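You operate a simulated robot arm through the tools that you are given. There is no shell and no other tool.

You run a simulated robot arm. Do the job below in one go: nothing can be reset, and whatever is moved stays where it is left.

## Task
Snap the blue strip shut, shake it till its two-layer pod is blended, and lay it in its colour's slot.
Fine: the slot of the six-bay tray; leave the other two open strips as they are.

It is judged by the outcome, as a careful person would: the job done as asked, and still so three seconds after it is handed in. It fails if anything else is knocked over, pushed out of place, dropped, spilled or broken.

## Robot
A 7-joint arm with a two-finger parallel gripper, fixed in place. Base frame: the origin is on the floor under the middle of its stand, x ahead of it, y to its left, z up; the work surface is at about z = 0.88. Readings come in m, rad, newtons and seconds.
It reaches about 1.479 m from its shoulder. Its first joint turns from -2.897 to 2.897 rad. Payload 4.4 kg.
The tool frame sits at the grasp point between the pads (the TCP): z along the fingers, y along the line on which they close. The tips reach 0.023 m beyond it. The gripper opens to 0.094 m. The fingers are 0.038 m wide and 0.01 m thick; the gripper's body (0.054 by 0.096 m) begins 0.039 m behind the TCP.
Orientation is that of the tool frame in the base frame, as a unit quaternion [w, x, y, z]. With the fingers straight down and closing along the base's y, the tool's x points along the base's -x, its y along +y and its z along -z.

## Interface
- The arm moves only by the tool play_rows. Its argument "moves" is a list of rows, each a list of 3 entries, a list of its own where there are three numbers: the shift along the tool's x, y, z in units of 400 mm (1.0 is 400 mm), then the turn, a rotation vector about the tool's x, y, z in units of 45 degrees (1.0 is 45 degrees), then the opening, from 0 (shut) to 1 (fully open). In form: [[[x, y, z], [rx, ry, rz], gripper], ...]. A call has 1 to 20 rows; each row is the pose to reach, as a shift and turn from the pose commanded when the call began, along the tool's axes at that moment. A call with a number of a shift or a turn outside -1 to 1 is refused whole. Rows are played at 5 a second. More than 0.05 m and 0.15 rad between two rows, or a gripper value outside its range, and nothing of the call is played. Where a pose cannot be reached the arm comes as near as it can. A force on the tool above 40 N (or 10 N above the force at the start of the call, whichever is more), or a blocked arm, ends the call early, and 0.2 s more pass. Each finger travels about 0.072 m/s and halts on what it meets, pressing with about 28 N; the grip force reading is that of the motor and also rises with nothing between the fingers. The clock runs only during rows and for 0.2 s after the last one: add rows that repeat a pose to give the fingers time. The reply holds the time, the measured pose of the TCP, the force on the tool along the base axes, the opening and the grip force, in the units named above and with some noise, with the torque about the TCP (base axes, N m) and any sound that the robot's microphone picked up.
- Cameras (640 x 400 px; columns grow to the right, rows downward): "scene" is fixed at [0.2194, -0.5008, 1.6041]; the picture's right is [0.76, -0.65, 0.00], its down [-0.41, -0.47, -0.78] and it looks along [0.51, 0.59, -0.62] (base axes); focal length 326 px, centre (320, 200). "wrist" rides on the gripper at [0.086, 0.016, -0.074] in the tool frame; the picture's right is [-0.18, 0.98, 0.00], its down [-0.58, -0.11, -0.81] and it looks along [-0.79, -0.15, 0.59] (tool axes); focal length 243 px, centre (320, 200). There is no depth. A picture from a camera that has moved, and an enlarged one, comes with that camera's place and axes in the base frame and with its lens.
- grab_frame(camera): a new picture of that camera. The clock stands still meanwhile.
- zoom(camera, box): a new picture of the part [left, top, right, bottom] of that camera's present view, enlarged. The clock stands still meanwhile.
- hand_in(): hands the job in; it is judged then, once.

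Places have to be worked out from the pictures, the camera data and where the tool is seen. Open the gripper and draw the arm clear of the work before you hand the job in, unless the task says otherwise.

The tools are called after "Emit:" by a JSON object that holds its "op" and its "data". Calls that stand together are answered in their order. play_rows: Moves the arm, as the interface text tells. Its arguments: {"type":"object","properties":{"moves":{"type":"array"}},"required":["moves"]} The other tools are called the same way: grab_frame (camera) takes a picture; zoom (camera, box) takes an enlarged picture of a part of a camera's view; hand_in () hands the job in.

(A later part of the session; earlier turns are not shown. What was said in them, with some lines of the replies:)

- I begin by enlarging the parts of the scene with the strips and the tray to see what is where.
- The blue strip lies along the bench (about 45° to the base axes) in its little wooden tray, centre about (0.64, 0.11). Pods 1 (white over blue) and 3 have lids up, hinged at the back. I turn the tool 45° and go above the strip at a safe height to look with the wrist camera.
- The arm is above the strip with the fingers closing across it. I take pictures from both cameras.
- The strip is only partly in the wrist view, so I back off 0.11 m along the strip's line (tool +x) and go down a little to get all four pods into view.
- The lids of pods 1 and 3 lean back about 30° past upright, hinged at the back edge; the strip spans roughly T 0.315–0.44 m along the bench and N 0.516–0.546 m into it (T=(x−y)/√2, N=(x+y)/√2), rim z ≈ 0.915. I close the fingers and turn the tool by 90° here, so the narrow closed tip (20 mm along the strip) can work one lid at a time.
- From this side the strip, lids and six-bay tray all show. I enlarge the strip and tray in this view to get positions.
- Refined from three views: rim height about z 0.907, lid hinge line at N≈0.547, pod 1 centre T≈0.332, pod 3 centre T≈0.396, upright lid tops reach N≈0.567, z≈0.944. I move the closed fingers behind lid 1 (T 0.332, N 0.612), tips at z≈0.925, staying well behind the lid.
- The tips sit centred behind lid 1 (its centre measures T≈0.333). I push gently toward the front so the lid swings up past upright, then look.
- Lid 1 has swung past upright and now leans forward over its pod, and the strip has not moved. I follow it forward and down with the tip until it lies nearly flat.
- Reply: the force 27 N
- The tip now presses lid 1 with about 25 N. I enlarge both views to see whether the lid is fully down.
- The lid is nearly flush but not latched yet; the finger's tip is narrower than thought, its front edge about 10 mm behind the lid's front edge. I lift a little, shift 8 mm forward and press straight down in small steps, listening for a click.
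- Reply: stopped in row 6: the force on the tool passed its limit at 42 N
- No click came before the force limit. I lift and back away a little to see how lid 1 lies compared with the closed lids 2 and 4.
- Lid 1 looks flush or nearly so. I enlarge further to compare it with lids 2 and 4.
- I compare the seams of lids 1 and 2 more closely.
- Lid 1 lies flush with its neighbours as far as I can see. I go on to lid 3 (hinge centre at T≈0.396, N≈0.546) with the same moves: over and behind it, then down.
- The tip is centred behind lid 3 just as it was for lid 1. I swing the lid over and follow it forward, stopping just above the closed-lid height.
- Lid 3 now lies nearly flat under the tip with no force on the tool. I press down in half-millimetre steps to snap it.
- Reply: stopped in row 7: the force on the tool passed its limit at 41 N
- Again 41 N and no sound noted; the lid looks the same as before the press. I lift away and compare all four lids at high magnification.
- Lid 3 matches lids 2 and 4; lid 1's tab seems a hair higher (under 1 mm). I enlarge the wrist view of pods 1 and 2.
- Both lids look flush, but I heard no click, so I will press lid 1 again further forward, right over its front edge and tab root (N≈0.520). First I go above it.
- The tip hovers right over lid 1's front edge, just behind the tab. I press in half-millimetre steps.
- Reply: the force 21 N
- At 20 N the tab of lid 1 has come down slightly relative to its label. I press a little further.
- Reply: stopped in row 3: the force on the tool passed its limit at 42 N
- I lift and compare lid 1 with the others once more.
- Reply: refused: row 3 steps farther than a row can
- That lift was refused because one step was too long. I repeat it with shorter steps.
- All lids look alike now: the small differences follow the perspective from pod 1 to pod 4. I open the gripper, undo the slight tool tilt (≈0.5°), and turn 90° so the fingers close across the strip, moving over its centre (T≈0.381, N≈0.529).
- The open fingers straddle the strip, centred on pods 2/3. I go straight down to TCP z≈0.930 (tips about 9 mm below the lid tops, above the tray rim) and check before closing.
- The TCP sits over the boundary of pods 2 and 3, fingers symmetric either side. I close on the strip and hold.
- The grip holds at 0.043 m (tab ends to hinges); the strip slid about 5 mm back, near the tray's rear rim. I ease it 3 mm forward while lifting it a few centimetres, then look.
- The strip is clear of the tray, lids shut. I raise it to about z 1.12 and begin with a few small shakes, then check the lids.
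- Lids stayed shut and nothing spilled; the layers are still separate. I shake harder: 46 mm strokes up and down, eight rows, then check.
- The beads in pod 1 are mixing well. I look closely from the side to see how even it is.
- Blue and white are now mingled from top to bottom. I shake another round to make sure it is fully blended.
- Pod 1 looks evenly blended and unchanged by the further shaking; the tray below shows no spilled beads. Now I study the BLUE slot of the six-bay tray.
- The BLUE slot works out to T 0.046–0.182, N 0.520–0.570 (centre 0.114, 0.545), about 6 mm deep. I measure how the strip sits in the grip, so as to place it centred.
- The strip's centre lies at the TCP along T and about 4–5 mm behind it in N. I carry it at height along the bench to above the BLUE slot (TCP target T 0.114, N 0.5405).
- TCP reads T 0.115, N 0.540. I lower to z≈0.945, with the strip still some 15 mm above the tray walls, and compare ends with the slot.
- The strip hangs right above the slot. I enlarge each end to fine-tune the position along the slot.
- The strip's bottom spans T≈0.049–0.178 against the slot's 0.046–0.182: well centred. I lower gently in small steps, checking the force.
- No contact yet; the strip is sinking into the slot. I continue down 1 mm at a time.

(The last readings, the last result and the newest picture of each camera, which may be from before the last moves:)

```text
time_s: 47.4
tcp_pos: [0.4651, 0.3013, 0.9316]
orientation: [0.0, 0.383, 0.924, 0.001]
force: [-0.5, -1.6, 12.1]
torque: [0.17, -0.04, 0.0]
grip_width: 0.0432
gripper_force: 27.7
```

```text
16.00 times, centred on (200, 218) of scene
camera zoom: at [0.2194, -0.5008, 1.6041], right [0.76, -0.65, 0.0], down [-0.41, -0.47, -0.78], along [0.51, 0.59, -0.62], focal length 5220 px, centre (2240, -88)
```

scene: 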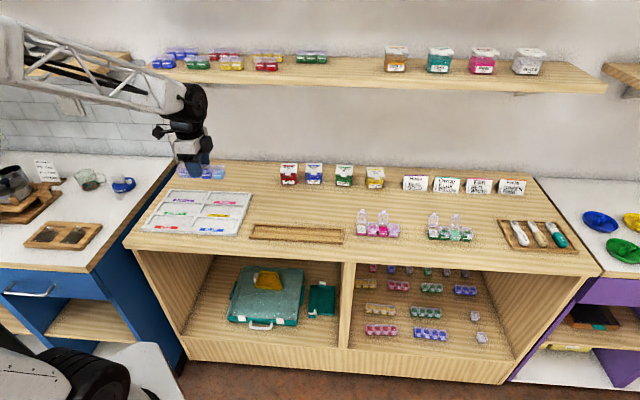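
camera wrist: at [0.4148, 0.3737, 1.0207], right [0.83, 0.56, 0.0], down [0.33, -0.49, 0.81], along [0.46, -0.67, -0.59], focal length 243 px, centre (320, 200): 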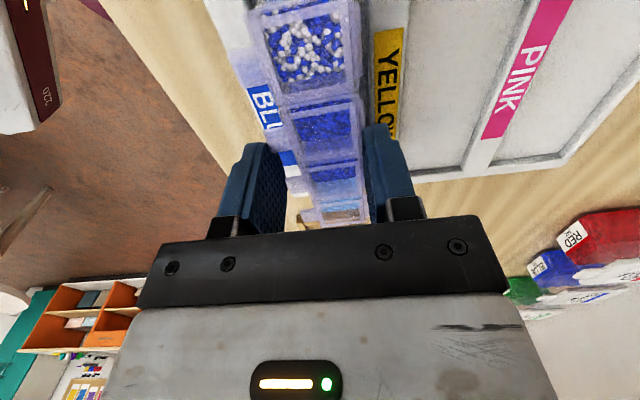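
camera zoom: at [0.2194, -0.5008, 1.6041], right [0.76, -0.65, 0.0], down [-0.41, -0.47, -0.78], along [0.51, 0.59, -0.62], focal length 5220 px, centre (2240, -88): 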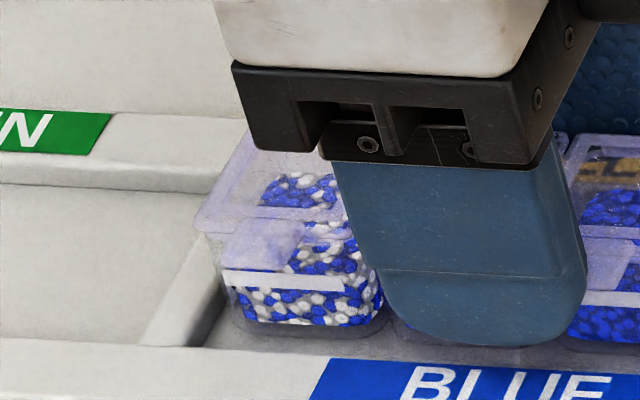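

Contact: 12 N upward, and both ends sit inside the slot walls with a few millimetres to spare. I ease the load by 1 mm, open the fingers gradually and pause.

Emit:
{"op": "play_rows", "data": {"moves": [[[0, 0, -0.002], [0, 0, 0], 0], [[0, 0, -0.002], [0, 0, 0], 0.46], [[0, 0, -0.002], [0, 0, 0], 0.5], [[0, 0, -0.002], [0, 0, 0], 0.55], [[0, 0, -0.002], [0, 0, 0], 0.62], [[0, 0, -0.002], [0, 0, 0], 0.7], [[0, 0, -0.002], [0, 0, 0], 0.78], [[0, 0, -0.002], [0, 0, 0], 0.78]]}}

Emit:
{"op": "zoom", "data": {"camera": "scene", "box": [170, 190, 258, 245]}}

Emit:
{"op": "grab_frame", "data": {"camera": "wrist"}}

```text
time_s: 49.2
tcp_pos: [0.4627, 0.3009, 0.9304]
orientation: [0.0, 0.383, 0.924, 0.0]
force: [-0.1, 0.7, 0.3]
torque: [-0.02, -0.02, 0.0]
grip_width: 0.0733
gripper_force: 0.1
```

```text
7.27 times, centred on (214, 218) of scene
camera zoom: at [0.2194, -0.5008, 1.6041], right [0.76, -0.65, 0.0], down [-0.41, -0.47, -0.78], along [0.51, 0.59, -0.62], focal length 2373 px, centre (1091, 73)
```

zoom: 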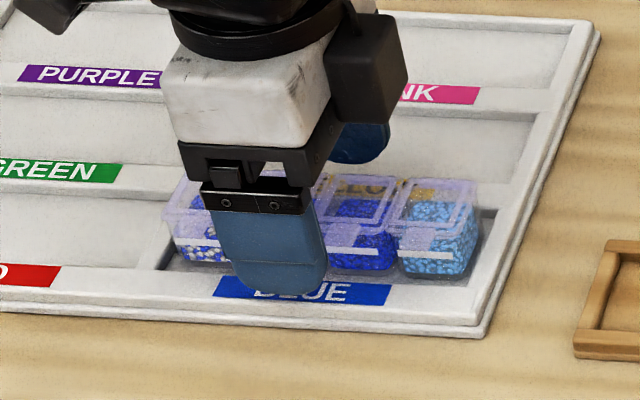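

```text
taken
camera wrist: at [0.4146, 0.3735, 1.0066], right [0.83, 0.56, 0.0], down [0.33, -0.49, 0.81], along [0.46, -0.67, -0.59], focal length 243 px, centre (320, 200)
```

wrist: 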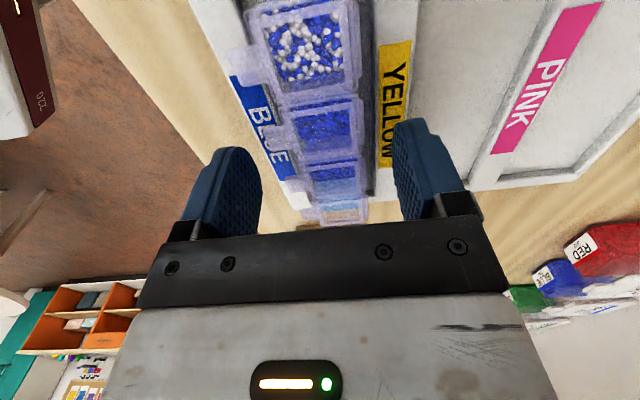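

The fingers are clear on both sides and the strip rests in the BLUE slot. I lift straight up and away, then check everything.

Emit:
{"op": "play_rows", "data": {"moves": [[[0, 0, -0.02], [0, 0, 0], 0.8], [[0, 0, -0.08], [0, 0, 0], 0.9], [[0, 0, -0.18], [0, 0, 0], 1], [[0, 0, -0.3], [0, 0, 0], 1], [[0, 0, -0.42], [0, 0, 0], 1], [[0, 0, -0.52], [0, 0, 0], 1], [[0, 0, -0.52], [0, 0, 0], 1]]}}

Emit:
{"op": "grab_frame", "data": {"camera": "scene"}}

Emit:
{"op": "zoom", "data": {"camera": "scene", "box": [170, 190, 258, 245]}}

```text
time_s: 50.8
tcp_pos: [0.4659, 0.3007, 1.1386]
orientation: [-0.001, 0.383, 0.924, 0.0]
force: [0.1, 0.1, -0.2]
torque: [0.0, -0.01, -0.01]
grip_width: 0.094
gripper_force: 0.1
```

```text
taken
```

scene: 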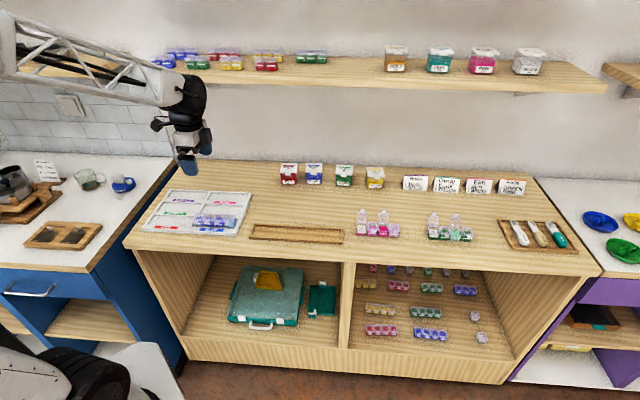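

```text
7.27 times, centred on (214, 218) of scene
camera zoom: at [0.2194, -0.5008, 1.6041], right [0.76, -0.65, 0.0], down [-0.41, -0.47, -0.78], along [0.51, 0.59, -0.62], focal length 2373 px, centre (1091, 73)
```

zoom: 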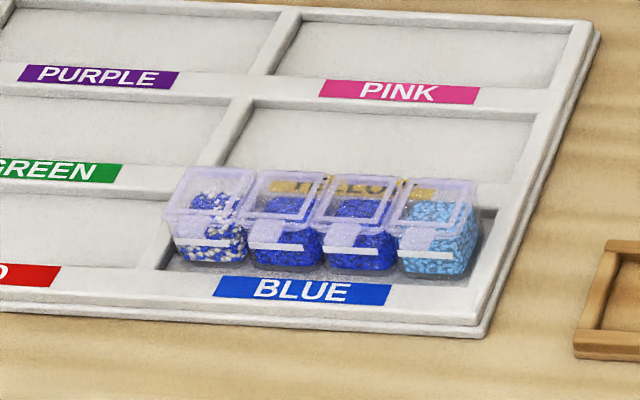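

The strip lies in the BLUE slot. I enlarge it to check that it is flat, the lids shut and pod 1 blended, and also check the other two strips and the wooden tray.

Emit:
{"op": "zoom", "data": {"camera": "scene", "box": [188, 208, 220, 228]}}

Emit:
{"op": "zoom", "data": {"camera": "scene", "box": [212, 210, 244, 230]}}

Emit:
{"op": "zoom", "data": {"camera": "scene", "box": [240, 190, 360, 265]}}

Emit:
{"op": "zoom", "data": {"camera": "scene", "box": [340, 190, 480, 265]}}

Emit:
{"op": "grab_frame", "data": {"camera": "wrist"}}

```text
16.00 times, centred on (204, 218) of scene
camera zoom: at [0.2194, -0.5008, 1.6041], right [0.76, -0.65, 0.0], down [-0.41, -0.47, -0.78], along [0.51, 0.59, -0.62], focal length 5220 px, centre (2176, -88)
```

zoom: 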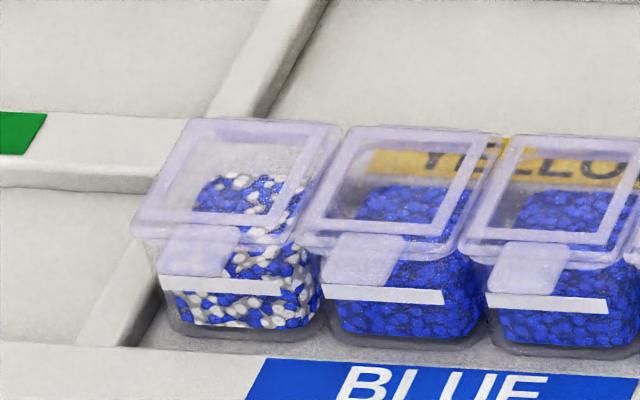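

```text
16.00 times, centred on (228, 220) of scene
camera zoom: at [0.2194, -0.5008, 1.6041], right [0.76, -0.65, 0.0], down [-0.41, -0.47, -0.78], along [0.51, 0.59, -0.62], focal length 5220 px, centre (1792, -120)
```

zoom: 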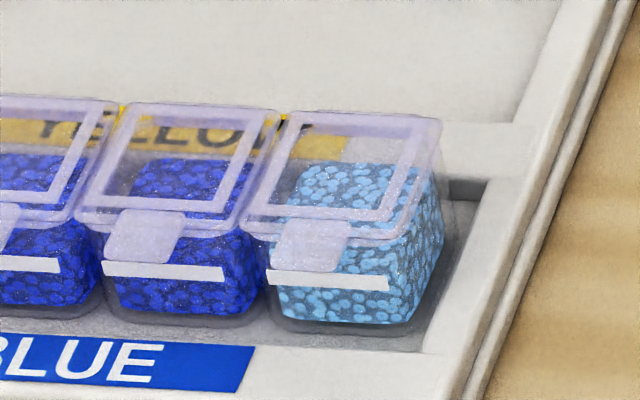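

```text
5.33 times, centred on (300, 228) of scene
camera zoom: at [0.2194, -0.5008, 1.6041], right [0.76, -0.65, 0.0], down [-0.41, -0.47, -0.78], along [0.51, 0.59, -0.62], focal length 1740 px, centre (427, 53)
```

zoom: 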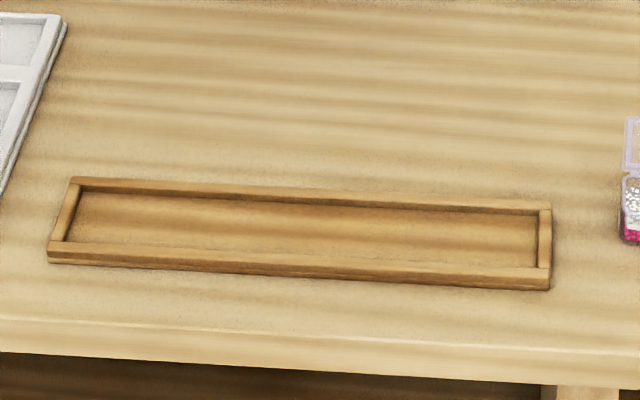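

```text
4.57 times, centred on (410, 228) of scene
camera zoom: at [0.2194, -0.5008, 1.6041], right [0.76, -0.65, 0.0], down [-0.41, -0.47, -0.78], along [0.51, 0.59, -0.62], focal length 1491 px, centre (-91, 74)
```

zoom: 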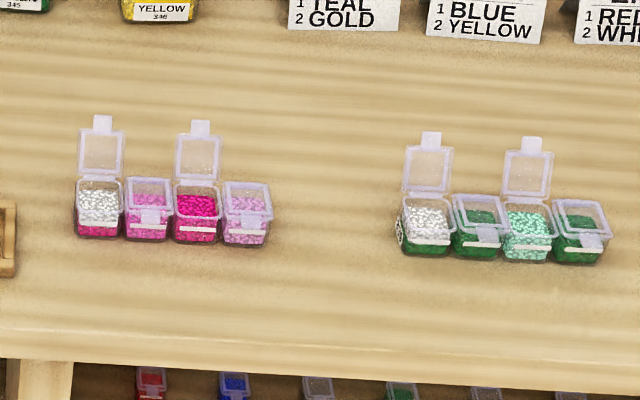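

```text
taken
camera wrist: at [0.4162, 0.3729, 1.2144], right [0.83, 0.56, 0.0], down [0.33, -0.49, 0.81], along [0.46, -0.67, -0.59], focal length 243 px, centre (320, 200)
```

wrist: 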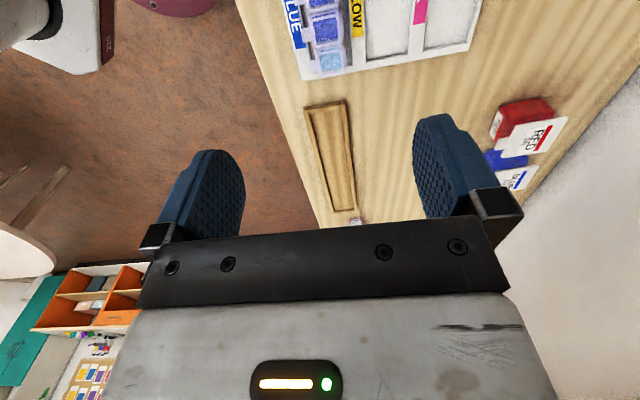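

All four lids are level, pod 1 is blended, the strip lies flat inside the BLUE slot; wooden tray, pink and green strips are as they were. I draw the arm up and clear of the tray.

Emit:
{"op": "play_rows", "data": {"moves": [[[0, 0, -0.1], [0, 0, 0], 1], [[0, 0, -0.2], [0, 0, 0], 1], [[-0.1, 0, -0.25], [0, 0, 0], 1], [[-0.2, 0, -0.25], [0, 0, 0], 1], [[-0.3, 0, -0.25], [0, 0, 0], 1], [[-0.4, 0, -0.25], [0, 0, 0], 1], [[-0.5, 0, -0.25], [0, 0, 0], 1], [[-0.5, 0, -0.25], [0, 0, 0], 1], [[-0.5, 0, -0.25], [0, 0, 0], 1], [[-0.5, 0, -0.25], [0, 0, 0], 1]]}}

Emit:
{"op": "grab_frame", "data": {"camera": "scene"}}

Emit:
{"op": "zoom", "data": {"camera": "scene", "box": [170, 190, 258, 245]}}

```text
time_s: 53.0
tcp_pos: [0.6044, 0.16, 1.2387]
orientation: [0.0, 0.383, 0.924, 0.0]
force: [0.3, -0.2, 0.6]
torque: [0.0, 0.0, -0.03]
grip_width: 0.0941
gripper_force: 0.0
```

```text
taken
```

scene: 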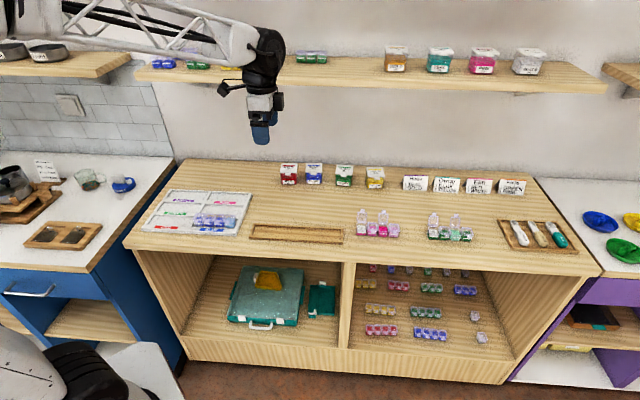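

```text
7.27 times, centred on (214, 218) of scene
camera zoom: at [0.2194, -0.5008, 1.6041], right [0.76, -0.65, 0.0], down [-0.41, -0.47, -0.78], along [0.51, 0.59, -0.62], focal length 2373 px, centre (1091, 73)
```

zoom: 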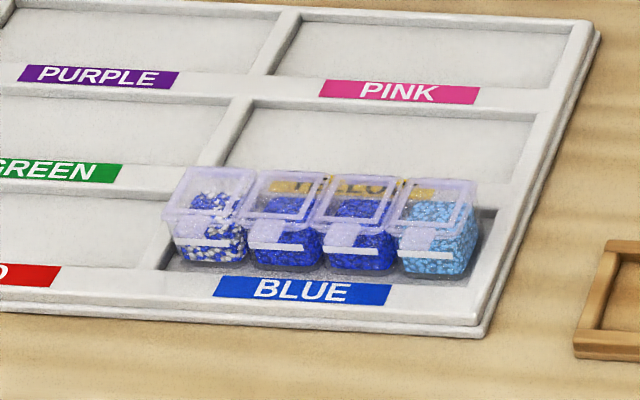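

The blue strip rests shut and blended in the BLUE slot, everything else is undisturbed, and the arm is clear with the gripper open. I hand the job in.

Emit:
{"op": "hand_in", "data": {}}

```text
The job is handed in.
```

The blue strip is shut, its two-layer pod is blended, and it lies flat in the BLUE slot of the six-bay tray. I've handed the job in.

- **Lids:** I closed the two open lids (pods 1 and 3) and pressed each with a little over 40 N. I never heard a click. They sit level with the two lids that were already shut, and they stayed closed through all the shaking.
- **Blending:** the blue and white beads in pod 1 are evenly mixed from top to bottom. A second, longer round of shaking changed nothing further.
- **Everything else:** the pink and green strips are still open as they were. The wooden tray hasn't moved, and I saw no spilled beads.

The gripper is open and the arm is well clear of the bench.
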